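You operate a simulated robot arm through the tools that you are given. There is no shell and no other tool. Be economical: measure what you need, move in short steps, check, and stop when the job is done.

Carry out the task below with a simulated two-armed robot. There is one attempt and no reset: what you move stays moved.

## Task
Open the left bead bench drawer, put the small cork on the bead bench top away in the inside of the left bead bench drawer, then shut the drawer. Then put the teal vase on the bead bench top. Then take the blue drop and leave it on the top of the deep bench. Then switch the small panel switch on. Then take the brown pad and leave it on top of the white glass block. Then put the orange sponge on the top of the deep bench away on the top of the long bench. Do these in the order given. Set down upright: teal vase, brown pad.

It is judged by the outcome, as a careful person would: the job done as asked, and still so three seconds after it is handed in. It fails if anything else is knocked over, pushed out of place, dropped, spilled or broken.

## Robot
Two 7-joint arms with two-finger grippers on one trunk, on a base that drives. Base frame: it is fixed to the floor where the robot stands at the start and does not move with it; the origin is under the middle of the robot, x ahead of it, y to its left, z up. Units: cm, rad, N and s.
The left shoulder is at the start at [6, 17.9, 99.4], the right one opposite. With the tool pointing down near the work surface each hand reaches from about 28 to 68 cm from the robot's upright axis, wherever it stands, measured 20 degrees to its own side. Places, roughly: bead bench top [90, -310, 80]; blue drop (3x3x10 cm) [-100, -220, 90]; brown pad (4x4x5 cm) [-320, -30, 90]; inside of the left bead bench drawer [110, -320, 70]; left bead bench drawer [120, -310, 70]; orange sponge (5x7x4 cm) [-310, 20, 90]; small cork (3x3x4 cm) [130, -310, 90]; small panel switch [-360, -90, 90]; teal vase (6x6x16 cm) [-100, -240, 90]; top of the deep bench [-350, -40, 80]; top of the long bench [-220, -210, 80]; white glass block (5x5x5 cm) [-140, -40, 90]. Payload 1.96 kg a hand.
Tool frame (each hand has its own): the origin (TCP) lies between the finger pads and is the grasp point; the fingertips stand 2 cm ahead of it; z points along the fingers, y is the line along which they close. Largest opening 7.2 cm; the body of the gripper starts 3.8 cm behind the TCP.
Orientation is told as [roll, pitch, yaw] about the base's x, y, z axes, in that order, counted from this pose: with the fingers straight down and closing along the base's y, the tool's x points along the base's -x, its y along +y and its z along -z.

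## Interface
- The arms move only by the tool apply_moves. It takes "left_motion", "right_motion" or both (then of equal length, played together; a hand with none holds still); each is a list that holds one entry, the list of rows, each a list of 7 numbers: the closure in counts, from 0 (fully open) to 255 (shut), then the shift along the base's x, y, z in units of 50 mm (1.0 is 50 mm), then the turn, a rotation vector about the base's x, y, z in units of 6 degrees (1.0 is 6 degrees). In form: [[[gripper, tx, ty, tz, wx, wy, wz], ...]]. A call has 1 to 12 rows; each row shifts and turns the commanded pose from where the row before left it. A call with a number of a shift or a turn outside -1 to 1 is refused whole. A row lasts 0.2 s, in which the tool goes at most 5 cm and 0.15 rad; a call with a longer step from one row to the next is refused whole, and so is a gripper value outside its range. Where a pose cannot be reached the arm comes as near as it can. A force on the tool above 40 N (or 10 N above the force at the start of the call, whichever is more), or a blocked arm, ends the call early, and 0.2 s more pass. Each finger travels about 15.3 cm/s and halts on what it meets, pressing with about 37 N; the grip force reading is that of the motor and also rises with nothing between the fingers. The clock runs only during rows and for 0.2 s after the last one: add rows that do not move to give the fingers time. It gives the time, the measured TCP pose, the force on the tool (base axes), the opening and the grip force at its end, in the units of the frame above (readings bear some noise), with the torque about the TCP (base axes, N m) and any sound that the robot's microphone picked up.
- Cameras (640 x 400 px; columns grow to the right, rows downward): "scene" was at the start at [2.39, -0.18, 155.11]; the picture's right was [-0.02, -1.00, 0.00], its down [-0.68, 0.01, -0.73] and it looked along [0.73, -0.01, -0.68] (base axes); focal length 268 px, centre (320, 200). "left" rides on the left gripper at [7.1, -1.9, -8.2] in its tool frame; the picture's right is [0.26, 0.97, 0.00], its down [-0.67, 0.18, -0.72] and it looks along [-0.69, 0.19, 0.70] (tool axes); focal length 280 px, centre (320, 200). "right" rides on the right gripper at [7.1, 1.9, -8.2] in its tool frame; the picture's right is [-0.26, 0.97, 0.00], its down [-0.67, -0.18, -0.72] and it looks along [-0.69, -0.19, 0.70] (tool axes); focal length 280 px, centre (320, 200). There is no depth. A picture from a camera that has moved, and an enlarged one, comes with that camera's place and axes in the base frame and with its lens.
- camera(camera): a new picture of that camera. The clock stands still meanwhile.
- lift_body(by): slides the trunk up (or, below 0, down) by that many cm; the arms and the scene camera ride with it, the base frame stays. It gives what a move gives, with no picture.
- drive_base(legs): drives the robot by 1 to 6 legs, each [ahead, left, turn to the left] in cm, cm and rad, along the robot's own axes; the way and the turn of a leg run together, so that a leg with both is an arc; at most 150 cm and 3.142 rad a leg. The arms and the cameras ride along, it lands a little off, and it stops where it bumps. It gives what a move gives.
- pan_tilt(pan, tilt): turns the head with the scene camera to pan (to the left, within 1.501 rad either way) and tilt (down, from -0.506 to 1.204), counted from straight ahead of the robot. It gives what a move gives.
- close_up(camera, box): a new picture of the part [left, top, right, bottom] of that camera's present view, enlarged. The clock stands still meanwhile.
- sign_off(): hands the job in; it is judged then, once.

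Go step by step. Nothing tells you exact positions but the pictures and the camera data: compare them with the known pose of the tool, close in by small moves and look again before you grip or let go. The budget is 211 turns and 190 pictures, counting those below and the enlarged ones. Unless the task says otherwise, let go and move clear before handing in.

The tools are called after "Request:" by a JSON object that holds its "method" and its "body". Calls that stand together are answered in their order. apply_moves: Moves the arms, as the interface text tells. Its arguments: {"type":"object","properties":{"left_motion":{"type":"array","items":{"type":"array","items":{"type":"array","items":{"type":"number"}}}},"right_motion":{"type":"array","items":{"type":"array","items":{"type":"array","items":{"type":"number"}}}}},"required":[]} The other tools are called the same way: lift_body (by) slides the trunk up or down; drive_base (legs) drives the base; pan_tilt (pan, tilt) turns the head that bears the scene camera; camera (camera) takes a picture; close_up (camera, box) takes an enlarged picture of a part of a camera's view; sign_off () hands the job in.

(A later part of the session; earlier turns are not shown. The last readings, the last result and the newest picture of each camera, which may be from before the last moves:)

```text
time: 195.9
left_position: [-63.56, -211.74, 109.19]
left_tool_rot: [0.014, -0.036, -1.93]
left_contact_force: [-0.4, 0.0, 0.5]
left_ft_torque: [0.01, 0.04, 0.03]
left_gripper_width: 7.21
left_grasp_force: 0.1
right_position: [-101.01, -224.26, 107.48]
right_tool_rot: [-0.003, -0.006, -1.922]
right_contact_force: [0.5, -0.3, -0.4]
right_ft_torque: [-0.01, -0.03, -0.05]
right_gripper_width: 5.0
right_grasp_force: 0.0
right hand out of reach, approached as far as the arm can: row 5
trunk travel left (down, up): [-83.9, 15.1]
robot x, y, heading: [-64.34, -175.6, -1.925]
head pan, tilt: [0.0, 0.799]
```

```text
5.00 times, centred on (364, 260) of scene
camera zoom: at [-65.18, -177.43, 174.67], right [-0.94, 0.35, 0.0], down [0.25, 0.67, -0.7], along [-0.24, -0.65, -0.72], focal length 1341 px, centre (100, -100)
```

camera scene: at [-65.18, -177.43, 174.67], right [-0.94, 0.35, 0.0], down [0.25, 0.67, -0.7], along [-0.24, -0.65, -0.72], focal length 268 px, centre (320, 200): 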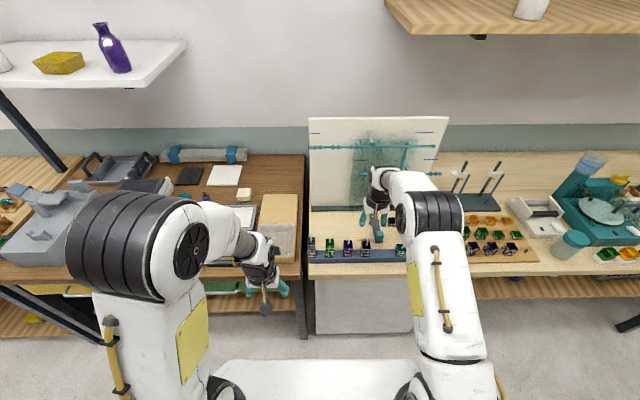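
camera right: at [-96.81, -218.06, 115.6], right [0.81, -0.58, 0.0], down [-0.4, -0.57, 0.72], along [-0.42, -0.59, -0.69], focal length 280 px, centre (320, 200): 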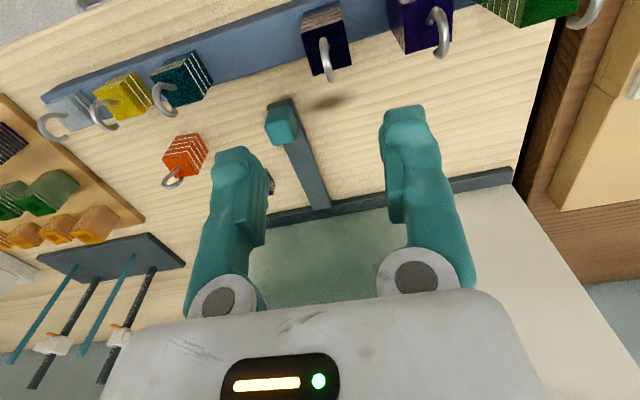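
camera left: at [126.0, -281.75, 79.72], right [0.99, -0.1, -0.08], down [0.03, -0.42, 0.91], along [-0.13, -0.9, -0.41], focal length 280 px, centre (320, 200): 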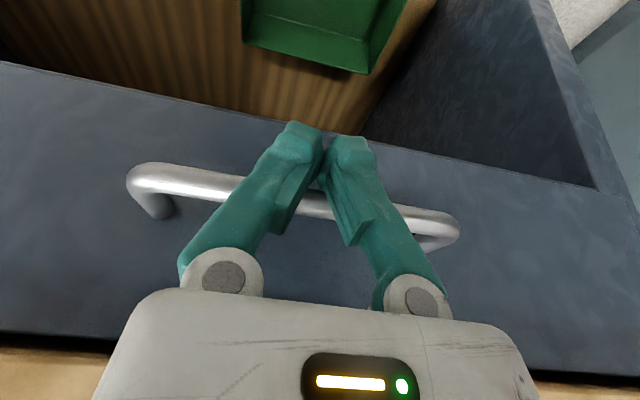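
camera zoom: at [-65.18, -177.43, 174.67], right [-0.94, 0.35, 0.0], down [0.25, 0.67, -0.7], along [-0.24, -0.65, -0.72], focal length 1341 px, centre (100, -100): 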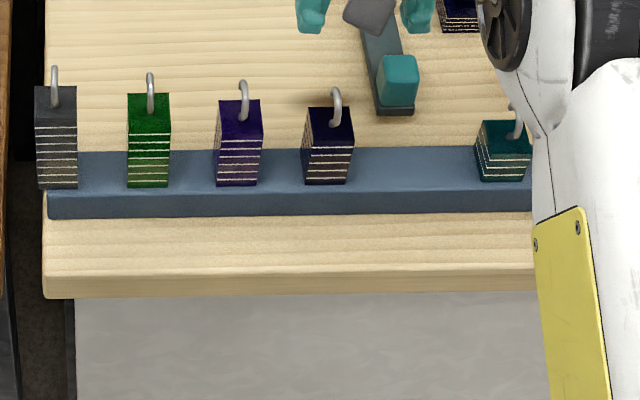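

Request:
{"method": "apply_moves", "body": {"right_motion": [[[78, 0.02, -0.07, -0.7, 0, 0, 0], [78, 0, 0, -0.7, 0, 0, 0], [78, 0, 0, -0.7, 0, 0, 0], [78, 0, 0, 0, 0, 0, 0]]]}}

Request:
{"method": "camera", "body": {"camera": "right"}}

Request:
{"method": "close_up", "body": {"camera": "scene", "box": [300, 200, 428, 280]}}

```text
time: 196.9
left_position: [-63.53, -211.84, 109.17]
left_tool_rot: [0.014, -0.035, -1.928]
left_contact_force: [0.4, 0.3, 0.1]
left_ft_torque: [-0.01, -0.03, 0.0]
left_gripper_width: 7.2
left_grasp_force: 0.0
right_position: [-100.83, -224.56, 96.9]
right_tool_rot: [-0.003, -0.007, -1.924]
right_contact_force: [0.2, 0.4, 0.1]
right_ft_torque: [-0.01, 0.02, 0.0]
right_gripper_width: 5.0
right_grasp_force: 0.1
trunk travel left (down, up): [-83.9, 15.1]
robot x, y, heading: [-64.79, -175.62, -1.926]
head pan, tilt: [0.0, 0.799]
```

```text
108 pictures are left
camera right: at [-96.65, -218.53, 104.98], right [0.81, -0.58, 0.0], down [-0.4, -0.57, 0.72], along [-0.42, -0.59, -0.69], focal length 280 px, centre (320, 200)
```

right: 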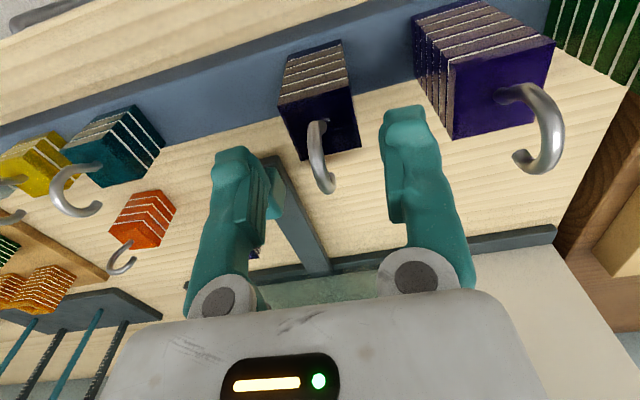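

```text
5.00 times, centred on (364, 240) of scene
camera zoom: at [-65.28, -177.49, 174.66], right [-0.94, 0.35, 0.0], down [0.25, 0.67, -0.7], along [-0.24, -0.65, -0.72], focal length 1341 px, centre (100, 0)
```

zoom: 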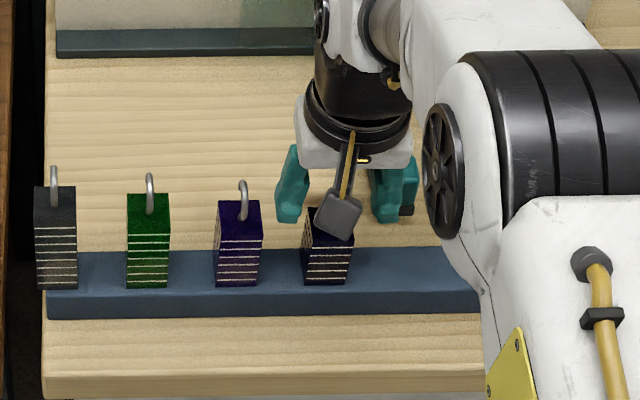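

Request:
{"method": "apply_moves", "body": {"right_motion": [[[78, 0, -0.04, -0.4, 0, 0, 0], [78, 0, 0, -0.3, 0, 0, 0], [78, 0, 0, -0.2, 0, 0, 0], [78, 0, 0, 0, 0, 0, 0]]]}}

Request:
{"method": "camera", "body": {"camera": "right"}}

```text
time: 197.9
left_position: [-63.63, -211.95, 109.06]
left_tool_rot: [0.014, -0.036, -1.929]
left_contact_force: [-0.4, -0.8, -0.4]
left_ft_torque: [-0.02, 0.04, -0.03]
left_gripper_width: 7.21
left_grasp_force: 0.0
right_position: [-100.79, -224.87, 92.46]
right_tool_rot: [-0.002, -0.009, -1.926]
right_contact_force: [-0.4, -0.7, 0.8]
right_ft_torque: [0.0, 0.0, 0.02]
right_gripper_width: 4.97
right_grasp_force: 0.1
trunk travel left (down, up): [-83.9, 15.1]
robot x, y, heading: [-64.61, -175.24, -1.917]
head pan, tilt: [0.0, 0.799]
```

```text
106 pictures are left
camera right: at [-96.68, -218.73, 100.55], right [0.81, -0.58, 0.0], down [-0.4, -0.57, 0.72], along [-0.42, -0.59, -0.69], focal length 280 px, centre (320, 200)
```

right: 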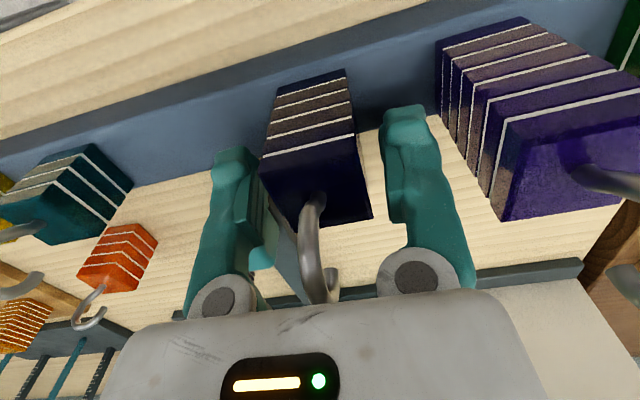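

Request:
{"method": "apply_moves", "body": {"right_motion": [[[110, 0, 0, -0.06, 0, 0, 0], [150, 0, 0, 0, 0, 0, 0], [200, 0, 0, 0, 0, 0, 0], [200, 0, 0, 0, 0, 0, 0]]]}}

Request:
{"method": "apply_moves", "body": {"right_motion": [[[200, 0, 0, 0.3, 0, 0, 0], [200, 0, 0, 0.6, 0, 0, 0], [200, 0, 0, 0.6, 0, 0, 0], [200, 0, 0, 0, 0, 0, 0]]]}}

Request:
{"method": "camera", "body": {"camera": "right"}}

Request:
{"method": "close_up", "body": {"camera": "scene", "box": [300, 200, 428, 280]}}

```text
time: 198.9
left_position: [-63.55, -211.88, 109.21]
left_tool_rot: [0.015, -0.036, -1.926]
left_contact_force: [-0.3, -0.2, 0.8]
left_ft_torque: [0.02, 0.01, 0.0]
left_gripper_width: 7.2
left_grasp_force: 0.1
right_position: [-100.96, -224.79, 92.13]
right_tool_rot: [-0.001, -0.005, -1.925]
right_contact_force: [0.0, 0.2, -0.1]
right_ft_torque: [-0.02, 0.03, 0.02]
right_gripper_width: 2.88
right_grasp_force: 37.2
trunk travel left (down, up): [-83.9, 15.1]
robot x, y, heading: [-65.15, -175.29, -1.925]
head pan, tilt: [0.0, 0.799]
```

```text
time: 199.9
left_position: [-63.58, -211.93, 109.12]
left_tool_rot: [0.015, -0.036, -1.929]
left_contact_force: [0.4, 0.2, 0.1]
left_ft_torque: [-0.01, 0.02, -0.02]
left_gripper_width: 7.18
left_grasp_force: 0.1
right_position: [-100.86, -224.76, 99.6]
right_tool_rot: [-0.002, -0.004, -1.926]
right_contact_force: [-0.3, -0.1, -0.9]
right_ft_torque: [-0.05, 0.01, -0.01]
right_gripper_width: 2.87
right_grasp_force: 37.0
trunk travel left (down, up): [-83.9, 15.1]
robot x, y, heading: [-64.61, -175.27, -1.921]
head pan, tilt: [0.0, 0.799]
```

```text
105 pictures are left
camera right: at [-96.72, -218.66, 107.68], right [0.81, -0.58, 0.0], down [-0.4, -0.57, 0.72], along [-0.42, -0.59, -0.69], focal length 280 px, centre (320, 200)
```

right: 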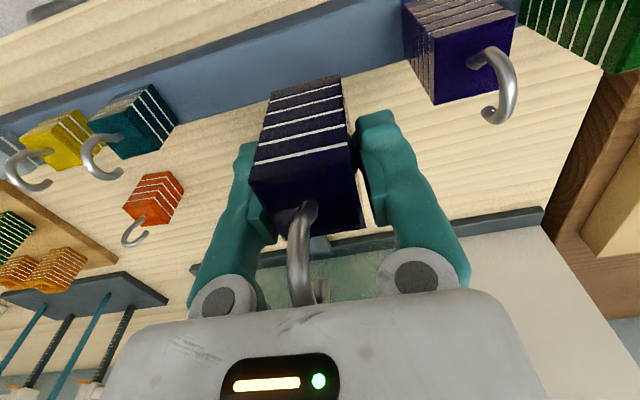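

```text
5.00 times, centred on (364, 240) of scene
camera zoom: at [-65.35, -177.57, 174.66], right [-0.94, 0.35, 0.0], down [0.25, 0.67, -0.7], along [-0.24, -0.65, -0.72], focal length 1341 px, centre (100, 0)
```

zoom: 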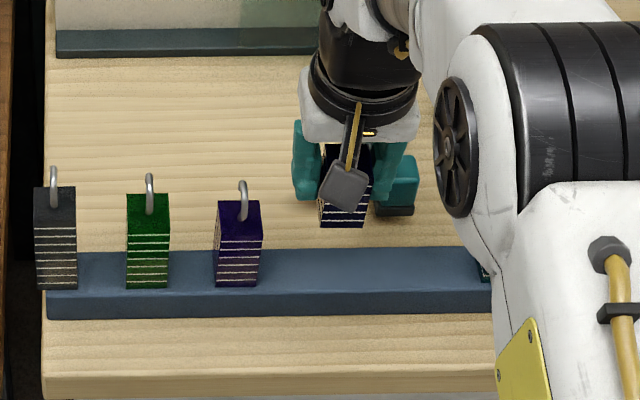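

The blue drop is held. I raise the trunk, draw the hand in and travel to the deep bench at the end wall.

Request:
{"method": "lift_body", "body": {"by": 14}}

Request:
{"method": "apply_moves", "body": {"right_motion": [[[200, 0.5, 0.65, 0, 0, 0, 0], [200, 0.5, 0.65, 0, 0, 0, 0], [200, 0.5, 0.65, 0, 0, 0, 0], [200, 0.5, 0.65, 0, 0, 0, 0], [200, 0, 0, 0, 0, 0, 0]]]}}

Request:
{"method": "drive_base", "body": {"legs": [[0, -112, 0], [0, -112, 0]]}}

Request:
{"method": "pan_tilt", "body": {"pan": -1.0, "tilt": 0.7}}

Request:
{"method": "camera", "body": {"camera": "scene"}}

```text
time: 201.6
left_position: [-63.61, -211.92, 123.25]
left_tool_rot: [0.013, -0.036, -1.928]
left_contact_force: [-0.7, 0.9, 0.0]
left_ft_torque: [0.03, 0.02, 0.0]
left_gripper_width: 7.2
left_grasp_force: 0.2
right_position: [-100.89, -224.76, 113.6]
right_tool_rot: [-0.001, -0.005, -1.926]
right_contact_force: [0.3, 0.1, -1.9]
right_ft_torque: [-0.01, 0.0, -0.01]
right_gripper_width: 2.86
right_grasp_force: 37.1
trunk travel left (down, up): [-97.9, 1.1]
robot x, y, heading: [-64.23, -175.49, -1.925]
head pan, tilt: [0.0, 0.799]
```

```text
time: 202.8
left_position: [-63.51, -211.91, 123.12]
left_tool_rot: [0.015, -0.036, -1.929]
left_contact_force: [0.7, 0.5, -0.4]
left_ft_torque: [-0.02, -0.03, 0.03]
left_gripper_width: 7.2
left_grasp_force: 0.1
right_position: [-91.0, -211.7, 113.57]
right_tool_rot: [0.0, -0.007, -1.925]
right_contact_force: [-0.2, -0.9, -0.6]
right_ft_torque: [-0.01, 0.0, 0.0]
right_gripper_width: 2.88
right_grasp_force: 36.4
trunk travel left (down, up): [-97.9, 1.1]
robot x, y, heading: [-64.71, -175.72, -1.923]
head pan, tilt: [0.0, 0.799]
```

```text
time: 213.9
left_position: [-275.09, -133.14, 123.18]
left_tool_rot: [0.014, -0.038, -1.935]
left_contact_force: [-0.8, 0.2, 0.2]
left_ft_torque: [-0.02, 0.02, 0.04]
left_gripper_width: 7.22
left_grasp_force: 0.1
right_position: [-302.29, -132.63, 113.58]
right_tool_rot: [-0.002, -0.004, -1.933]
right_contact_force: [0.0, -0.3, -1.2]
right_ft_torque: [-0.02, 0.02, -0.01]
right_gripper_width: 2.92
right_grasp_force: 36.9
trunk travel left (down, up): [-97.9, 1.1]
robot x, y, heading: [-275.94, -96.84, -1.939]
head pan, tilt: [0.0, 0.799]
```

```text
time: 215.2
left_position: [-275.04, -133.06, 123.19]
left_tool_rot: [0.014, -0.036, -1.934]
left_contact_force: [1.0, -0.3, -0.4]
left_ft_torque: [-0.02, 0.0, -0.03]
left_gripper_width: 7.21
left_grasp_force: 0.1
right_position: [-302.43, -132.6, 113.5]
right_tool_rot: [-0.002, -0.006, -1.932]
right_contact_force: [-0.6, -0.3, -2.0]
right_ft_torque: [0.01, 0.01, -0.02]
right_gripper_width: 2.87
right_grasp_force: 37.2
trunk travel left (down, up): [-97.9, 1.1]
robot x, y, heading: [-275.62, -97.12, -1.932]
head pan, tilt: [-1.0, 0.7]
```

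```text
103 pictures are left
camera scene: at [-282.04, -92.96, 189.49], right [-0.21, 0.98, 0.0], down [0.63, 0.13, -0.76], along [-0.75, -0.16, -0.64], focal length 268 px, centre (320, 200)
```

scene: 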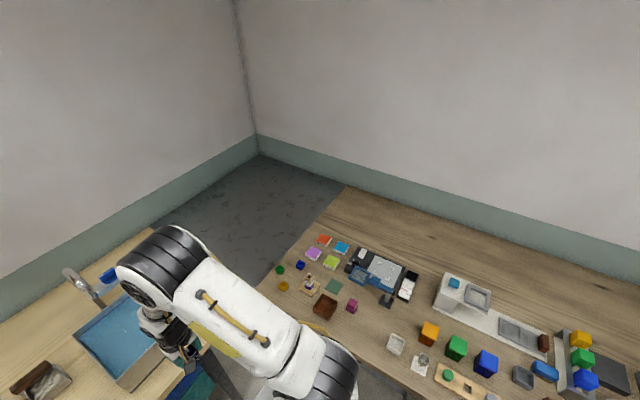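

Request:
{"method": "drive_base", "body": {"legs": [[0, 0, -1.568]]}}

Request:
{"method": "pan_tilt", "body": {"pan": 0.0, "tilt": 0.75}}

Request:
{"method": "camera", "body": {"camera": "scene"}}

```text
time: 219.4
left_position: [-312.37, -97.21, 123.13]
left_tool_rot: [0.014, -0.037, 2.768]
left_contact_force: [0.8, -0.2, 0.7]
left_ft_torque: [-0.01, 0.0, 0.03]
left_gripper_width: 7.21
left_grasp_force: 0.1
right_position: [-311.65, -69.98, 113.54]
right_tool_rot: [-0.001, -0.004, 2.772]
right_contact_force: [0.4, 0.4, -2.4]
right_ft_torque: [0.0, 0.0, -0.03]
right_gripper_width: 2.88
right_grasp_force: 36.8
trunk travel left (down, up): [-97.9, 1.1]
robot x, y, heading: [-275.9, -96.68, 2.771]
head pan, tilt: [-1.0, 0.7]
```

```text
time: 220.7
left_position: [-312.28, -97.17, 123.16]
left_tool_rot: [0.014, -0.037, 2.768]
left_contact_force: [-0.8, -0.3, -0.3]
left_ft_torque: [-0.01, 0.02, -0.02]
left_gripper_width: 7.17
left_grasp_force: 0.0
right_position: [-311.69, -70.01, 113.6]
right_tool_rot: [-0.002, -0.005, 2.773]
right_contact_force: [-0.3, 0.7, -1.6]
right_ft_torque: [-0.02, 0.03, -0.04]
right_gripper_width: 2.88
right_grasp_force: 37.1
trunk travel left (down, up): [-97.9, 1.1]
robot x, y, heading: [-275.72, -96.53, 2.773]
head pan, tilt: [0.0, 0.75]
```

```text
102 pictures are left
camera scene: at [-278.01, -95.91, 189.06], right [0.36, 0.93, 0.0], down [0.64, -0.25, -0.73], along [-0.68, 0.27, -0.68], focal length 268 px, centre (320, 200)
```

scene: 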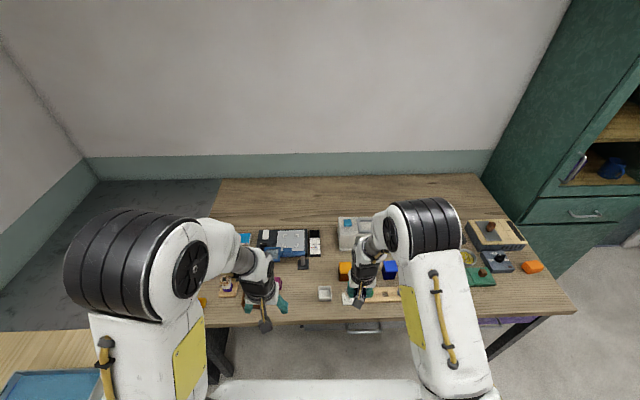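

Request:
{"method": "close_up", "body": {"camera": "scene", "box": [190, 170, 430, 320]}}

Request:
{"method": "close_up", "body": {"camera": "scene", "box": [400, 170, 600, 295]}}

Request:
{"method": "camera", "body": {"camera": "right"}}

Request:
{"method": "camera", "body": {"camera": "left"}}

```text
2.67 times, centred on (310, 245) of scene
camera zoom: at [-278.01, -95.91, 189.06], right [0.36, 0.93, 0.0], down [0.64, -0.25, -0.73], along [-0.68, 0.27, -0.68], focal length 715 px, centre (347, 80)
```

zoom: 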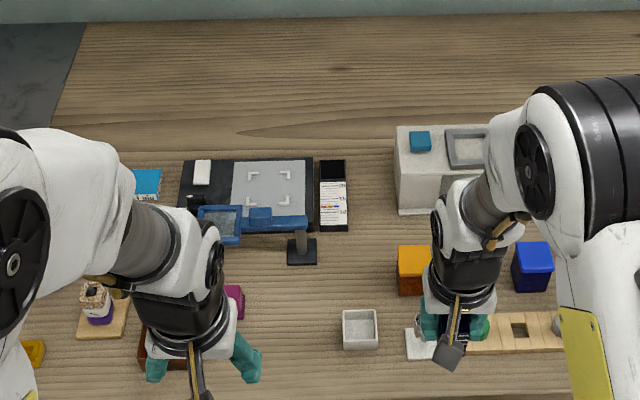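

```text
3.20 times, centred on (500, 232) of scene
camera zoom: at [-278.01, -95.91, 189.06], right [0.36, 0.93, 0.0], down [0.64, -0.25, -0.73], along [-0.68, 0.27, -0.68], focal length 858 px, centre (-256, 96)
```

zoom: 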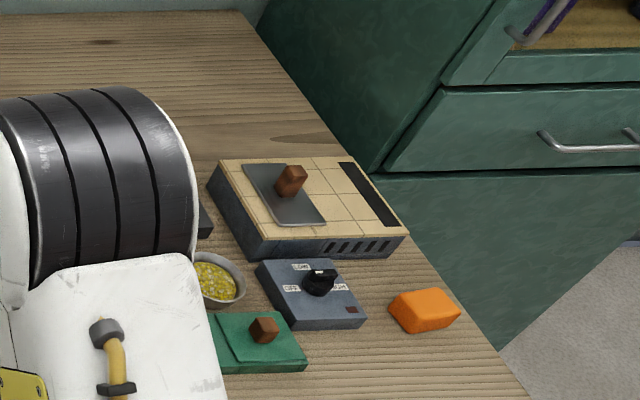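

```text
99 pictures are left
camera right: at [-305.79, -74.32, 121.64], right [-0.59, -0.81, 0.0], down [-0.56, 0.41, 0.72], along [-0.58, 0.43, -0.69], focal length 280 px, centre (320, 200)
```

right: 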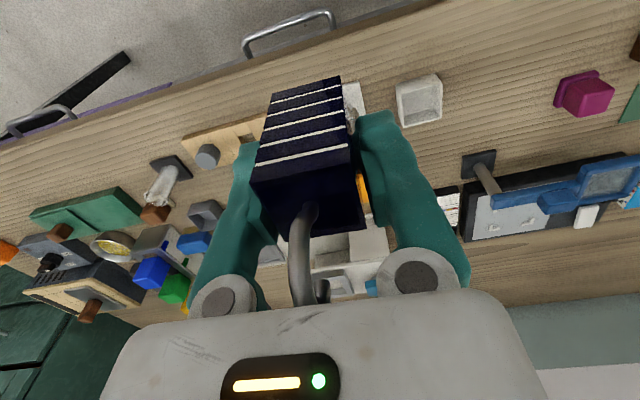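

```text
98 pictures are left
camera left: at [-304.8, -98.02, 130.96], right [-0.11, -0.99, 0.0], down [-0.67, 0.07, 0.74], along [-0.74, 0.08, -0.67], focal length 280 px, centre (320, 200)
```

left: 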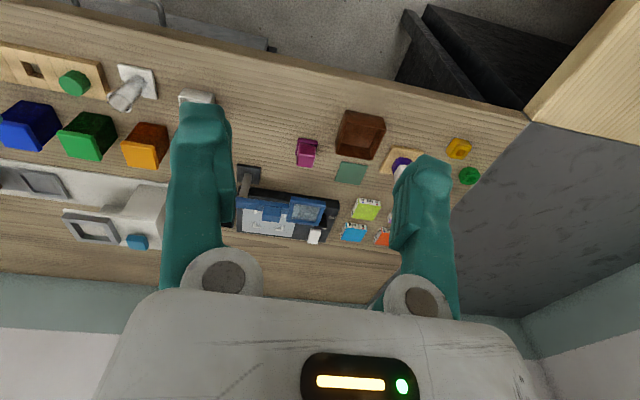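

I choose a free spot on the deep bench near (-332.5,-82.5), clear of other things, and move to set the drop there.

Request:
{"method": "drive_base", "body": {"legs": [[2, 9, 0]]}}

Request:
{"method": "apply_moves", "body": {"left_motion": [[[0, -0.3, -0.7, 0, 0, 0, 0], [0, -0.3, -0.7, 0, 0, 0, 0], [0, -0.3, -0.7, 0, 0, 0, 0], [0, 0, 0, 0, 0, 0, 0]]]}}

Request:
{"method": "lift_body", "body": {"by": -8}}

Request:
{"method": "camera", "body": {"camera": "scene"}}

```text
time: 221.8
left_position: [-317.16, -104.34, 123.14]
left_tool_rot: [0.018, -0.037, 2.769]
left_contact_force: [0.6, 0.3, 0.1]
left_ft_torque: [-0.01, 0.0, -0.02]
left_gripper_width: 7.21
left_grasp_force: 0.0
right_position: [-316.39, -77.16, 113.51]
right_tool_rot: [0.002, -0.006, 2.772]
right_contact_force: [0.4, 0.0, -1.8]
right_ft_torque: [-0.01, 0.01, -0.01]
right_gripper_width: 2.85
right_grasp_force: 36.9
trunk travel left (down, up): [-97.9, 1.1]
robot x, y, heading: [-281.0, -103.86, 2.77]
head pan, tilt: [0.0, 0.75]
```

```text
time: 222.8
left_position: [-321.96, -115.43, 123.06]
left_tool_rot: [0.014, -0.037, 2.768]
left_contact_force: [0.1, 0.0, -0.8]
left_ft_torque: [-0.01, -0.02, -0.03]
left_gripper_width: 7.19
left_grasp_force: 0.1
right_position: [-316.75, -77.42, 113.54]
right_tool_rot: [0.001, -0.006, 2.772]
right_contact_force: [-0.2, 0.2, -2.4]
right_ft_torque: [0.02, 0.04, 0.0]
right_gripper_width: 2.88
right_grasp_force: 37.3
trunk travel left (down, up): [-97.9, 1.1]
robot x, y, heading: [-281.23, -104.34, 2.773]
head pan, tilt: [0.0, 0.75]
```

```text
time: 223.9
left_position: [-321.91, -115.31, 115.02]
left_tool_rot: [0.014, -0.037, 2.769]
left_contact_force: [-0.2, -0.1, -1.0]
left_ft_torque: [0.02, 0.03, -0.04]
left_gripper_width: 7.18
left_grasp_force: 0.0
right_position: [-316.79, -77.57, 105.69]
right_tool_rot: [-0.002, -0.005, 2.772]
right_contact_force: [1.0, 0.4, -1.1]
right_ft_torque: [0.01, -0.01, -0.01]
right_gripper_width: 2.88
right_grasp_force: 36.9
trunk travel left (down, up): [-89.9, 9.1]
robot x, y, heading: [-280.84, -104.27, 2.768]
head pan, tilt: [0.0, 0.75]
```

```text
97 pictures are left
camera scene: at [-283.08, -103.49, 181.07], right [0.36, 0.93, 0.0], down [0.64, -0.25, -0.73], along [-0.68, 0.26, -0.68], focal length 268 px, centre (320, 200)
```

scene: 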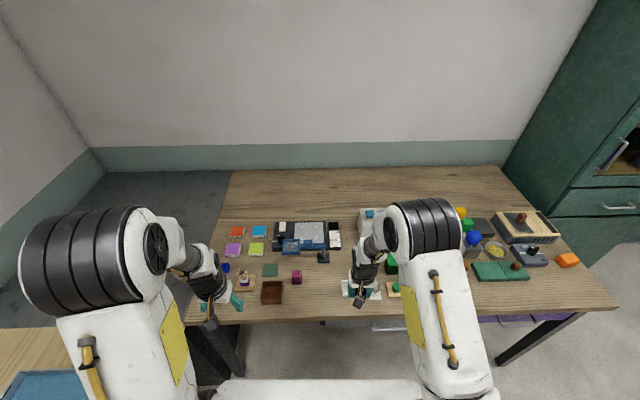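

Request:
{"method": "apply_moves", "body": {"right_motion": [[[200, -0.81, -0.285, 0, 0, 0, 0], [200, -0.81, -0.285, 0, 0, 0, 0], [200, -0.81, -0.285, 0, 0, 0, 0], [200, -0.81, -0.285, 0, 0, 0, 0], [200, 0, 0, 0, 0, 0, 0]]]}}

Request:
{"method": "camera", "body": {"camera": "right"}}

Request:
{"method": "camera", "body": {"camera": "scene"}}

```text
time: 225.2
left_position: [-321.88, -115.28, 115.19]
left_tool_rot: [0.014, -0.038, 2.768]
left_contact_force: [-0.5, -0.2, -0.5]
left_ft_torque: [-0.01, 0.0, 0.01]
left_gripper_width: 7.21
left_grasp_force: 0.0
right_position: [-332.87, -83.11, 105.58]
right_tool_rot: [-0.003, -0.005, 2.772]
right_contact_force: [0.4, 0.9, -1.5]
right_ft_torque: [0.0, -0.01, 0.01]
right_gripper_width: 2.9
right_grasp_force: 37.6
trunk travel left (down, up): [-89.9, 9.1]
robot x, y, heading: [-280.92, -104.33, 2.775]
head pan, tilt: [0.0, 0.75]
```

```text
96 pictures are left
camera right: at [-326.97, -87.52, 113.73], right [-0.59, -0.81, 0.0], down [-0.56, 0.41, 0.72], along [-0.58, 0.43, -0.69], focal length 280 px, centre (320, 200)
```

right: 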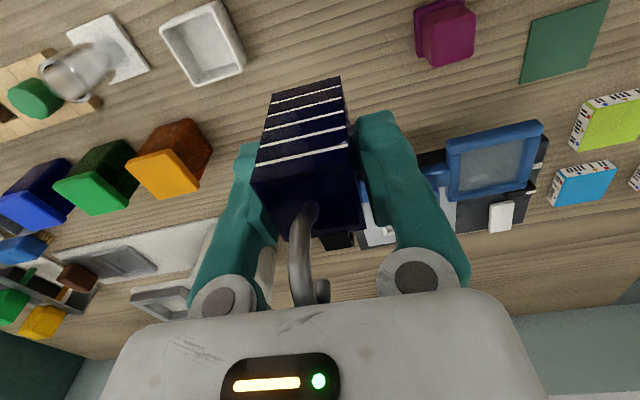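

```text
95 pictures are left
camera scene: at [-283.02, -103.46, 181.06], right [0.36, 0.93, 0.0], down [0.64, -0.25, -0.73], along [-0.68, 0.26, -0.68], focal length 268 px, centre (320, 200)
```

scene: 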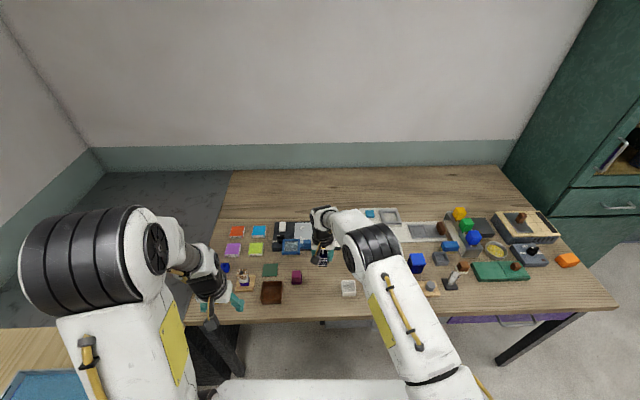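

Request:
{"method": "apply_moves", "body": {"right_motion": [[[200, 0, 0, -0.7, 0, 0, 0], [200, 0, 0, -0.7, 0, 0, 0], [200, 0, 0, -0.7, 0, 0, 0], [200, 0, 0, -0.4, 0, 0, 0], [200, 0, 0, 0, 0, 0, 0]]]}}

Request:
{"method": "apply_moves", "body": {"right_motion": [[[200, 0, 0, -0.06, 0, 0, 0], [200, 0, 0, -0.06, 0, 0, 0], [200, 0, 0, -0.06, 0, 0, 0], [200, 0, 0, -0.06, 0, 0, 0], [200, 0, 0, 0, 0, 0, 0]]]}}

Request:
{"method": "close_up", "body": {"camera": "scene", "box": [260, 210, 388, 290]}}

```text
time: 226.3
left_position: [-321.94, -115.29, 115.13]
left_tool_rot: [0.016, -0.036, 2.768]
left_contact_force: [-0.3, 0.3, 0.3]
left_ft_torque: [0.02, 0.01, 0.03]
left_gripper_width: 7.18
left_grasp_force: 0.0
right_position: [-332.79, -83.14, 93.15]
right_tool_rot: [0.0, -0.006, 2.772]
right_contact_force: [-0.3, 0.3, -0.6]
right_ft_torque: [-0.01, -0.02, 0.03]
right_gripper_width: 2.9
right_grasp_force: 36.8
trunk travel left (down, up): [-89.9, 9.1]
robot x, y, heading: [-280.97, -104.13, 2.774]
head pan, tilt: [0.0, 0.75]
```

```text
time: 227.6
left_position: [-321.91, -115.28, 115.05]
left_tool_rot: [0.012, -0.036, 2.768]
left_contact_force: [-0.4, -0.5, -0.4]
left_ft_torque: [-0.01, -0.01, 0.0]
left_gripper_width: 7.23
left_grasp_force: 0.1
right_position: [-332.8, -83.19, 91.93]
right_tool_rot: [-0.001, -0.006, 2.772]
right_contact_force: [0.2, 0.8, -1.8]
right_ft_torque: [0.0, -0.01, 0.02]
right_gripper_width: 2.89
right_grasp_force: 37.5
trunk travel left (down, up): [-89.9, 9.1]
robot x, y, heading: [-280.93, -104.24, 2.772]
head pan, tilt: [0.0, 0.75]
```

```text
5.00 times, centred on (324, 250) of scene
camera zoom: at [-283.09, -103.49, 181.06], right [0.36, 0.93, 0.0], down [0.64, -0.25, -0.73], along [-0.68, 0.26, -0.68], focal length 1341 px, centre (300, -50)
```

zoom: 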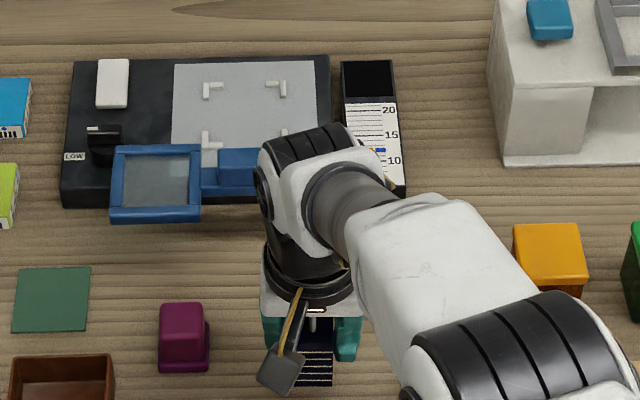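

Request:
{"method": "apply_moves", "body": {"right_motion": [[[200, 0, 0, -0.06, 0, 0, 0], [200, 0, 0, -0.06, 0, 0, 0], [200, 0, 0, -0.06, 0, 0, 0], [200, 0, 0, -0.06, 0, 0, 0], [200, 0, 0, 0, 0, 0, 0]]]}}

Request:
{"method": "apply_moves", "body": {"right_motion": [[[200, 0, 0, -0.05, 0, 0, 0], [200, 0, 0, -0.05, 0, 0, 0], [200, 0, 0, -0.05, 0, 0, 0], [200, 0, 0, 0, 0, 0, 0]]]}}

```text
time: 228.8
left_position: [-322.0, -115.32, 115.16]
left_tool_rot: [0.014, -0.037, 2.768]
left_contact_force: [-0.7, 1.1, 0.2]
left_ft_torque: [-0.04, -0.03, 0.03]
left_gripper_width: 7.21
left_grasp_force: 0.1
right_position: [-332.89, -83.15, 90.84]
right_tool_rot: [-0.001, -0.007, 2.772]
right_contact_force: [-0.9, 0.0, -1.3]
right_ft_torque: [0.02, 0.03, 0.01]
right_gripper_width: 2.89
right_grasp_force: 37.1
trunk travel left (down, up): [-89.9, 9.1]
robot x, y, heading: [-281.07, -104.14, 2.774]
head pan, tilt: [0.0, 0.75]
```

```text
time: 229.8
left_position: [-321.94, -115.19, 115.08]
left_tool_rot: [0.014, -0.038, 2.769]
left_contact_force: [-0.2, -0.4, -0.3]
left_ft_torque: [-0.01, -0.02, 0.01]
left_gripper_width: 7.19
left_grasp_force: 0.0
right_position: [-332.8, -83.27, 90.33]
right_tool_rot: [0.0, -0.009, 2.771]
right_contact_force: [-0.7, -0.9, -0.6]
right_ft_torque: [-0.03, -0.01, 0.04]
right_gripper_width: 2.85
right_grasp_force: 37.4
right hand out of reach, approached as far as the arm can: row 2
trunk travel left (down, up): [-89.9, 9.1]
robot x, y, heading: [-280.81, -104.7, 2.771]
head pan, tilt: [0.0, 0.75]
```

Request:
{"method": "apply_moves", "body": {"right_motion": [[[200, 0, 0, 0.8, 0, 0, 0], [200, 0, 0, 0.8, 0, 0, 0], [200, 0, 0, 0, 0, 0, 0]]]}}

Request:
{"method": "lift_body", "body": {"by": -8}}

Request:
{"method": "apply_moves", "body": {"right_motion": [[[200, 0, 0, -0.06, 0, 0, 0], [200, 0, 0, -0.06, 0, 0, 0], [200, 0, 0, -0.06, 0, 0, 0], [200, 0, 0, -0.06, 0, 0, 0], [200, 0, 0, 0, 0, 0, 0]]]}}

```text
time: 230.6
left_position: [-321.97, -115.27, 115.06]
left_tool_rot: [0.014, -0.033, 2.769]
left_contact_force: [-0.1, -0.3, -0.7]
left_ft_torque: [-0.02, 0.01, -0.01]
left_gripper_width: 7.19
left_grasp_force: 0.1
right_position: [-332.79, -83.1, 98.23]
right_tool_rot: [-0.001, -0.006, 2.772]
right_contact_force: [-0.7, 0.2, -1.6]
right_ft_torque: [0.01, 0.01, -0.01]
right_gripper_width: 2.87
right_grasp_force: 37.0
trunk travel left (down, up): [-89.9, 9.1]
robot x, y, heading: [-280.86, -104.16, 2.772]
head pan, tilt: [0.0, 0.75]
```

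```text
time: 231.7
left_position: [-321.91, -115.3, 107.13]
left_tool_rot: [0.013, -0.038, 2.768]
left_contact_force: [-0.8, 0.7, -0.3]
left_ft_torque: [0.01, -0.05, -0.04]
left_gripper_width: 7.19
left_grasp_force: 0.0
right_position: [-332.87, -83.02, 90.12]
right_tool_rot: [-0.002, -0.005, 2.771]
right_contact_force: [0.0, -0.7, -1.4]
right_ft_torque: [-0.01, 0.0, -0.01]
right_gripper_width: 2.87
right_grasp_force: 36.7
trunk travel left (down, up): [-81.9, 17.1]
robot x, y, heading: [-280.79, -104.34, 2.775]
head pan, tilt: [0.0, 0.75]
```

```text
time: 232.9
left_position: [-321.89, -115.29, 107.06]
left_tool_rot: [0.014, -0.037, 2.766]
left_contact_force: [0.2, 1.2, -0.6]
left_ft_torque: [0.03, 0.01, 0.02]
left_gripper_width: 7.17
left_grasp_force: 0.1
right_position: [-332.86, -83.08, 88.95]
right_tool_rot: [-0.001, -0.005, 2.771]
right_contact_force: [0.1, 0.2, -0.9]
right_ft_torque: [0.0, 0.02, -0.02]
right_gripper_width: 2.85
right_grasp_force: 37.2
trunk travel left (down, up): [-81.9, 17.1]
robot x, y, heading: [-281.31, -103.86, 2.768]
head pan, tilt: [0.0, 0.75]
```

Request:
{"method": "camera", "body": {"camera": "right"}}

Request:
{"method": "apply_moves", "body": {"right_motion": [[[200, 0, 0, -0.06, 0, 0, 0], [200, 0, 0, -0.06, 0, 0, 0], [200, 0, 0, -0.06, 0, 0, 0], [200, 0, 0, -0.06, 0, 0, 0], [200, 0, 0, 0, 0, 0, 0]]]}}

```text
93 pictures are left
camera right: at [-326.94, -87.47, 97.04], right [-0.59, -0.81, 0.0], down [-0.56, 0.41, 0.72], along [-0.58, 0.43, -0.69], focal length 280 px, centre (320, 200)
```

right: 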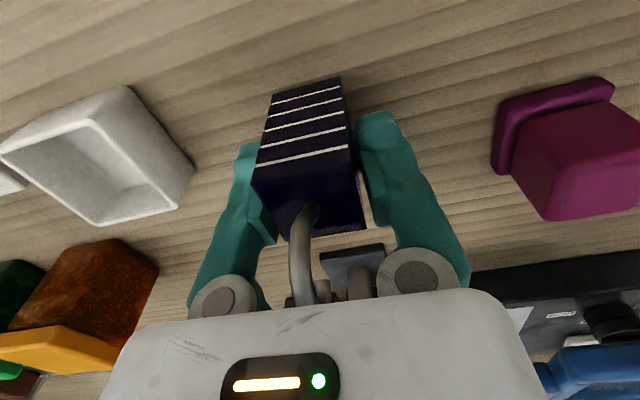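

```text
time: 233.9
left_position: [-321.72, -115.35, 107.23]
left_tool_rot: [0.013, -0.037, 2.767]
left_contact_force: [-0.5, -0.1, 0.0]
left_ft_torque: [0.01, -0.03, 0.0]
left_gripper_width: 7.21
left_grasp_force: 0.1
right_position: [-332.98, -83.05, 88.44]
right_tool_rot: [0.001, -0.017, 2.773]
right_contact_force: [9.3, -0.4, 24.0]
right_ft_torque: [-0.1, -0.75, 0.04]
right_gripper_width: 2.88
right_grasp_force: 36.5
trunk travel left (down, up): [-81.9, 17.1]
robot x, y, heading: [-281.17, -104.28, 2.773]
head pan, tilt: [0.0, 0.75]
stopped in row 5 (right hand): the force on the tool passed its limit at 42 N (the readings are from after the stop); the commanded pose is now the measured one
```

Contact; I relieve the pressure, release and rise.

Request:
{"method": "apply_moves", "body": {"right_motion": [[[200, 0, 0, 0.03, 0, 0, 0], [150, 0, 0, 0, 0, 0, 0], [110, 0, 0, 0, 0, 0, 0], [80, 0, 0, 0, 0, 0, 0], [80, 0, 0, 0, 0, 0, 0], [80, 0, 0, 0.3, 0, 0, 0], [80, 0, 0, 0.6, 0, 0, 0], [80, 0, 0, 0.8, 0, 0, 0], [80, 0, 0, 0.8, 0, 0, 0]]]}}

Request:
{"method": "camera", "body": {"camera": "right"}}

```text
time: 235.9
left_position: [-321.88, -115.39, 107.06]
left_tool_rot: [0.014, -0.036, 2.768]
left_contact_force: [0.0, 0.3, -0.9]
left_ft_torque: [0.01, -0.01, -0.01]
left_gripper_width: 7.2
left_grasp_force: 0.0
right_position: [-333.02, -83.2, 100.96]
right_tool_rot: [0.001, -0.016, 2.772]
right_contact_force: [-0.2, -0.5, 1.4]
right_ft_torque: [0.01, 0.01, -0.03]
right_gripper_width: 4.95
right_grasp_force: 0.1
trunk travel left (down, up): [-81.9, 17.1]
robot x, y, heading: [-281.27, -104.19, 2.775]
head pan, tilt: [0.0, 0.75]
```

```text
92 pictures are left
camera right: at [-327.1, -87.52, 108.95], right [-0.59, -0.81, 0.0], down [-0.55, 0.41, 0.73], along [-0.59, 0.43, -0.69], focal length 280 px, centre (320, 200)
```

right: 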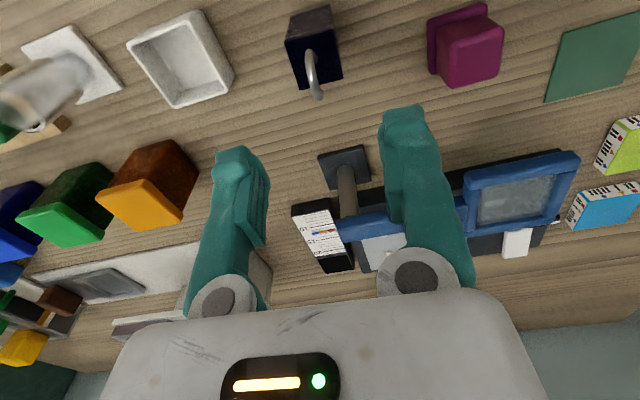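

The drop stands on the deep bench. Now the panel switch, near (-366,-90.5): I look closely at it.

Request:
{"method": "close_up", "body": {"camera": "scene", "box": [260, 205, 356, 265]}}

Request:
{"method": "close_up", "body": {"camera": "right", "box": [440, 160, 600, 260]}}

```text
6.67 times, centred on (308, 235) of scene
camera zoom: at [-282.98, -103.53, 173.06], right [0.36, 0.93, 0.0], down [0.64, -0.25, -0.73], along [-0.68, 0.26, -0.68], focal length 1788 px, centre (400, -33)
```

zoom: 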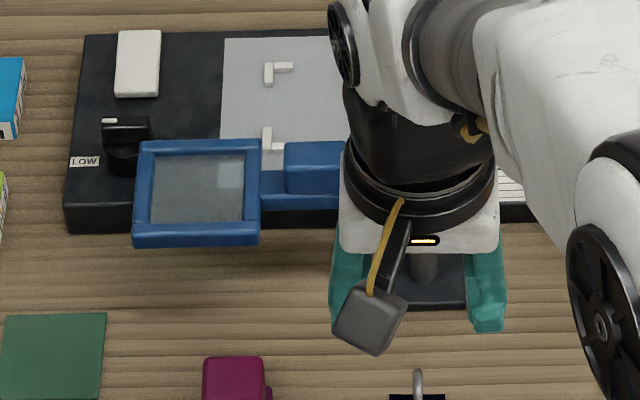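

```text
4.00 times, centred on (520, 210) of right
camera zoom: at [-327.1, -87.52, 108.95], right [-0.59, -0.81, 0.0], down [-0.55, 0.41, 0.73], along [-0.59, 0.43, -0.69], focal length 1122 px, centre (-480, 160)
```

zoom: 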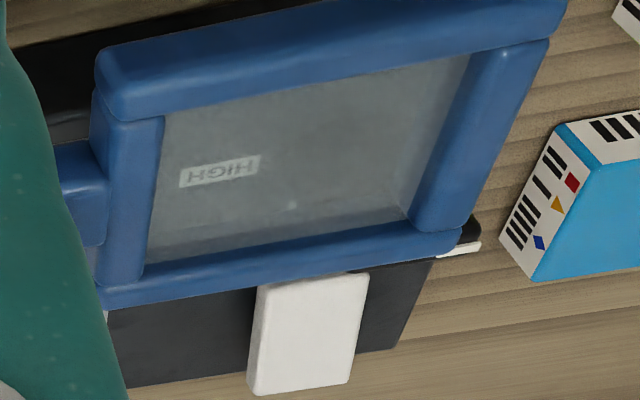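

A magnifier stands in front of the switch, so I must come from straight above with the left hand. I retract the hands and creep the base forward toward the bench.

Request:
{"method": "apply_moves", "body": {"left_motion": [[[0, 0, 0, 0.8, 0, 0, 0], [0, 0, 0, 0.8, 0, 0, 0], [0, 0.3, 0, 0.4, 0, 0, 0], [0, 0.3, 0, 0, 0, 0, 0], [0, 0, 0, 0, 0, 0, 0]]], "right_motion": [[[80, 0, 0, 0.8, 0, 0, 0], [80, 0, 0, 0.8, 0, 0, 0], [80, 0.6, 0.3, 0.5, 0, 0, 0], [80, 0.6, 0.3, 0, 0, 0, 0], [80, 0.6, 0.3, 0, 0, 0, 0]]]}}

Request:
{"method": "drive_base", "body": {"legs": [[8, 0, 0]]}}

Request:
{"method": "drive_base", "body": {"legs": [[5, 0, 0]]}}

```text
time: 237.1
left_position: [-318.83, -115.2, 117.09]
left_tool_rot: [0.014, -0.034, 2.768]
left_contact_force: [-1.5, 0.8, -0.3]
left_ft_torque: [-0.02, 0.01, 0.02]
left_gripper_width: 7.21
left_grasp_force: 0.0
right_position: [-323.88, -78.68, 107.31]
right_tool_rot: [0.0, -0.013, 2.771]
right_contact_force: [-0.1, -0.6, -0.1]
right_ft_torque: [-0.04, 0.02, -0.01]
right_gripper_width: 4.93
right_grasp_force: 0.0
right hand out of reach, approached as far as the arm can: row 2
trunk travel left (down, up): [-81.9, 17.1]
robot x, y, heading: [-280.75, -104.04, 2.777]
head pan, tilt: [0.0, 0.75]
```

```text
time: 238.2
left_position: [-326.11, -112.44, 117.12]
left_tool_rot: [0.015, -0.036, 2.767]
left_contact_force: [-0.2, -0.3, 0.1]
left_ft_torque: [0.0, 0.02, -0.02]
left_gripper_width: 7.17
left_grasp_force: 0.3
right_position: [-331.29, -75.79, 107.39]
right_tool_rot: [0.001, -0.017, 2.771]
right_contact_force: [0.1, 0.3, -0.4]
right_ft_torque: [-0.01, 0.01, 0.03]
right_gripper_width: 4.94
right_grasp_force: 0.1
trunk travel left (down, up): [-81.9, 17.1]
robot x, y, heading: [-288.29, -101.28, 2.773]
head pan, tilt: [0.0, 0.75]
```

```text
time: 239.1
left_position: [-330.47, -110.84, 117.21]
left_tool_rot: [0.014, -0.038, 2.768]
left_contact_force: [1.4, -0.4, 0.8]
left_ft_torque: [-0.02, -0.01, 0.0]
left_gripper_width: 7.17
left_grasp_force: 0.1
right_position: [-335.62, -74.17, 107.55]
right_tool_rot: [0.0, -0.02, 2.771]
right_contact_force: [0.5, -0.2, 0.1]
right_ft_torque: [0.02, 0.01, 0.01]
right_gripper_width: 4.98
right_grasp_force: 0.1
trunk travel left (down, up): [-81.9, 17.1]
robot x, y, heading: [-292.93, -99.32, 2.773]
head pan, tilt: [0.0, 0.75]
```

Request:
{"method": "drive_base", "body": {"legs": [[5, 0, 0]]}}

Request:
{"method": "camera", "body": {"camera": "scene"}}

Request:
{"method": "camera", "body": {"camera": "left"}}

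```text
time: 240.0
left_position: [-335.08, -109.04, 117.06]
left_tool_rot: [0.015, -0.04, 2.767]
left_contact_force: [1.2, -0.5, 0.6]
left_ft_torque: [0.0, 0.06, 0.0]
left_gripper_width: 7.19
left_grasp_force: 0.1
right_position: [-340.33, -72.33, 107.6]
right_tool_rot: [0.001, -0.018, 2.772]
right_contact_force: [-0.4, 0.1, -1.1]
right_ft_torque: [0.0, 0.02, -0.01]
right_gripper_width: 4.95
right_grasp_force: 0.0
trunk travel left (down, up): [-81.9, 17.1]
robot x, y, heading: [-297.73, -97.73, 2.769]
head pan, tilt: [0.0, 0.75]
```

```text
89 pictures are left
camera scene: at [-299.11, -97.27, 173.08], right [0.36, 0.93, 0.0], down [0.63, -0.25, -0.73], along [-0.68, 0.27, -0.68], focal length 268 px, centre (320, 200)
```

scene: 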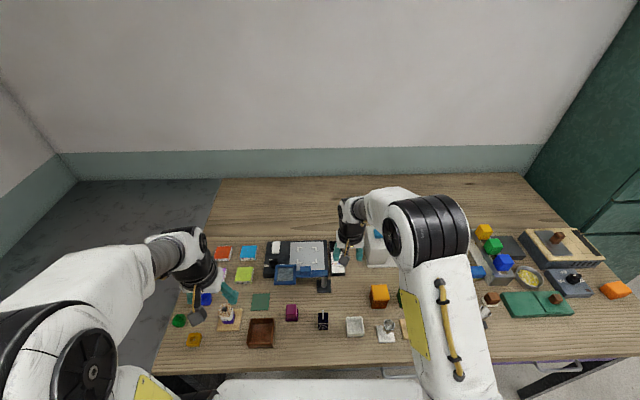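

```text
88 pictures are left
camera left: at [-327.54, -109.81, 125.01], right [-0.11, -0.99, 0.0], down [-0.66, 0.07, 0.74], along [-0.74, 0.08, -0.67], focal length 280 px, centre (320, 200)
```

left: 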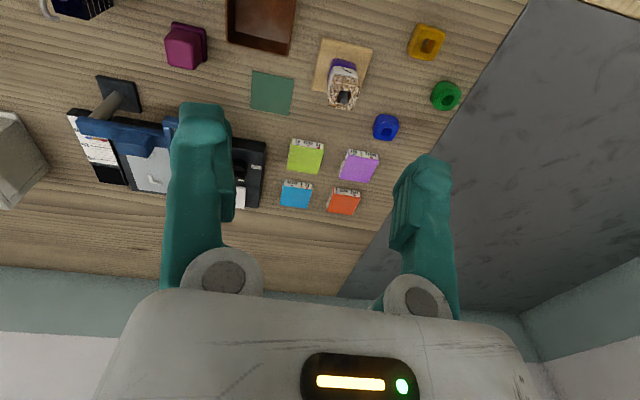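

Request:
{"method": "apply_moves", "body": {"right_motion": [[[80, 0.8, 0.1, 0.1, 0, 0, 0], [80, 0.8, 0.1, 0.1, 0, 0, 0], [80, 0.6, 0.4, 0.1, 0, 0, 0], [80, 0, 0.5, 0, 0, 0, 0], [80, 0, 0, 0, 0, 0, 0]]], "left_motion": [[[255, -0.6, 0.35, 0, 0, 0, 0], [255, -0.6, 0.35, 0, 0, 0, 0], [255, -0.6, 0.35, 0, 0, 0, 0], [255, -0.6, 0.35, 0, 0, 0, 0], [255, 0, 0, 0, 0, 0, 0]]]}}

Request:
{"method": "lift_body", "body": {"by": -8}}

Request:
{"method": "camera", "body": {"camera": "left"}}

```text
time: 241.2
left_position: [-347.31, -101.84, 117.16]
left_tool_rot: [0.014, -0.038, 2.768]
left_contact_force: [-0.6, -0.3, 0.2]
left_ft_torque: [-0.01, -0.02, -0.01]
left_gripper_width: 0.01
left_grasp_force: 30.1
right_position: [-329.49, -66.76, 108.85]
right_tool_rot: [0.001, -0.015, 2.772]
right_contact_force: [-0.3, -0.8, 0.0]
right_ft_torque: [0.01, 0.02, 0.0]
right_gripper_width: 4.94
right_grasp_force: 0.1
trunk travel left (down, up): [-81.9, 17.1]
robot x, y, heading: [-297.53, -97.75, 2.774]
head pan, tilt: [0.0, 0.75]
```

```text
time: 242.4
left_position: [-347.49, -101.89, 109.12]
left_tool_rot: [0.015, -0.036, 2.768]
left_contact_force: [-0.6, 0.9, 0.9]
left_ft_torque: [-0.03, 0.0, -0.01]
left_gripper_width: 0.01
left_grasp_force: 29.6
right_position: [-329.48, -66.81, 100.84]
right_tool_rot: [-0.002, -0.013, 2.772]
right_contact_force: [0.8, -0.9, 0.7]
right_ft_torque: [-0.01, -0.01, -0.01]
right_gripper_width: 4.91
right_grasp_force: 0.0
trunk travel left (down, up): [-73.9, 25.1]
robot x, y, heading: [-297.62, -97.77, 2.77]
head pan, tilt: [0.0, 0.75]
```

```text
87 pictures are left
camera left: at [-339.9, -102.7, 116.95], right [-0.11, -0.99, 0.0], down [-0.67, 0.07, 0.74], along [-0.74, 0.08, -0.67], focal length 280 px, centre (320, 200)
```

left: 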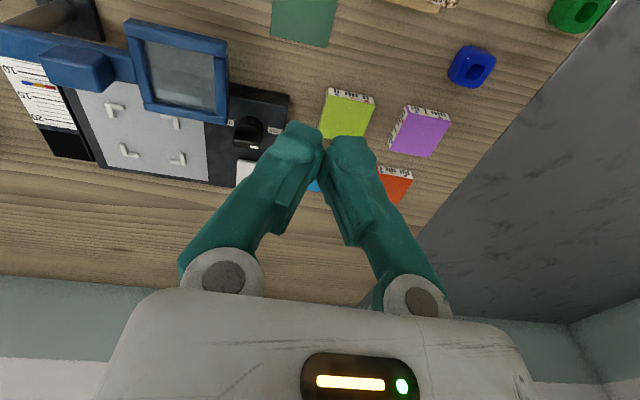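

Request:
{"method": "apply_moves", "body": {"left_motion": [[[255, -0.72, 0.48, -0.1, 0, 0, 0], [255, -0.72, 0.48, -0.1, 0, 0, 0], [255, -0.72, 0.48, -0.2, 0, 0, 0], [255, -0.72, 0.48, -0.2, 0, 0, 0], [255, 0, 0, 0, 0, 0, 0]]]}}

Request:
{"method": "camera", "body": {"camera": "left"}}

Request:
{"method": "close_up", "body": {"camera": "scene", "box": [230, 210, 358, 290]}}

```text
time: 243.6
left_position: [-352.8, -98.28, 108.2]
left_tool_rot: [0.012, -0.039, 2.768]
left_contact_force: [-0.3, -0.8, 0.3]
left_ft_torque: [0.01, 0.05, 0.02]
left_gripper_width: 0.01
left_grasp_force: 29.6
left hand out of reach, approached as far as the arm can: row 2, 3, 4
right_position: [-329.47, -66.7, 100.92]
right_tool_rot: [0.001, -0.014, 2.77]
right_contact_force: [0.2, 0.3, 0.4]
right_ft_torque: [-0.02, 0.0, 0.03]
right_gripper_width: 4.94
right_grasp_force: 0.0
trunk travel left (down, up): [-73.9, 25.1]
robot x, y, heading: [-297.14, -97.36, 2.772]
head pan, tilt: [0.0, 0.75]
```

```text
86 pictures are left
camera left: at [-345.25, -99.14, 116.08], right [-0.11, -0.99, 0.0], down [-0.67, 0.07, 0.74], along [-0.74, 0.08, -0.67], focal length 280 px, centre (320, 200)
```

left: 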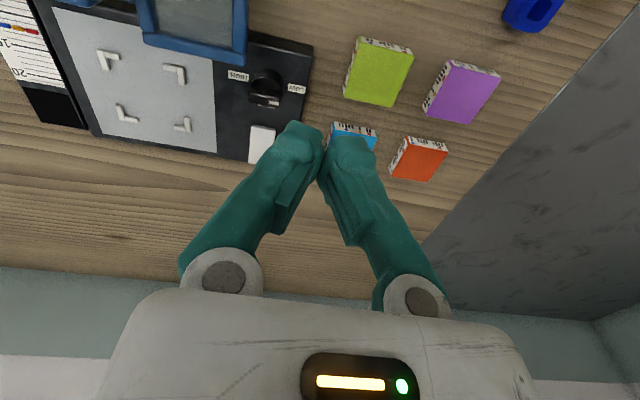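

```text
5.00 times, centred on (294, 250) of scene
camera zoom: at [-299.61, -97.07, 165.07], right [0.36, 0.93, 0.0], down [0.64, -0.25, -0.73], along [-0.68, 0.26, -0.68], focal length 1341 px, centre (450, -50)
```

zoom: 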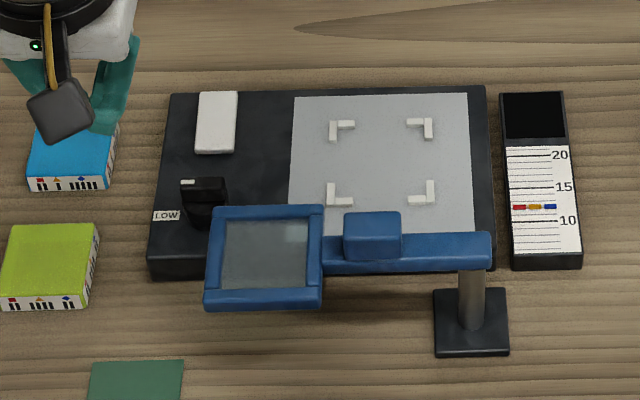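

Request:
{"method": "close_up", "body": {"camera": "left", "box": [230, 60, 326, 170]}}

Request:
{"method": "close_up", "body": {"camera": "scene", "box": [258, 222, 290, 242]}}

```text
3.64 times, centred on (278, 115) of left
camera zoom: at [-345.25, -99.14, 116.08], right [-0.11, -0.99, 0.0], down [-0.67, 0.07, 0.74], along [-0.74, 0.08, -0.67], focal length 1020 px, centre (473, 509)
```

zoom: 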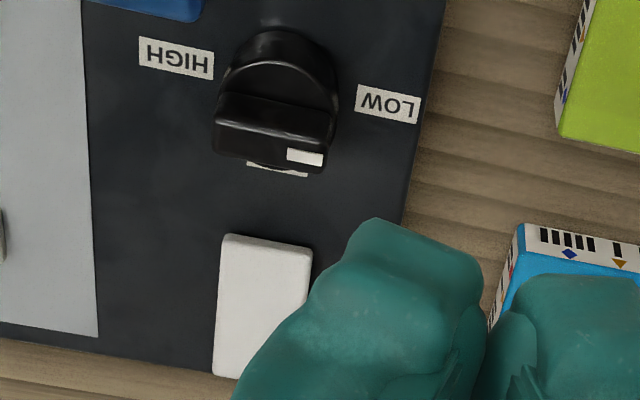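

```text
16.00 times, centred on (274, 232) of scene
camera zoom: at [-299.61, -97.07, 165.07], right [0.36, 0.93, 0.0], down [0.64, -0.25, -0.73], along [-0.68, 0.26, -0.68], focal length 4291 px, centre (1056, -312)
```

zoom: 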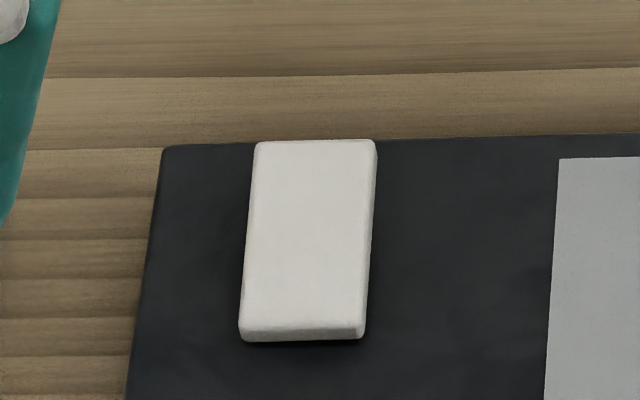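

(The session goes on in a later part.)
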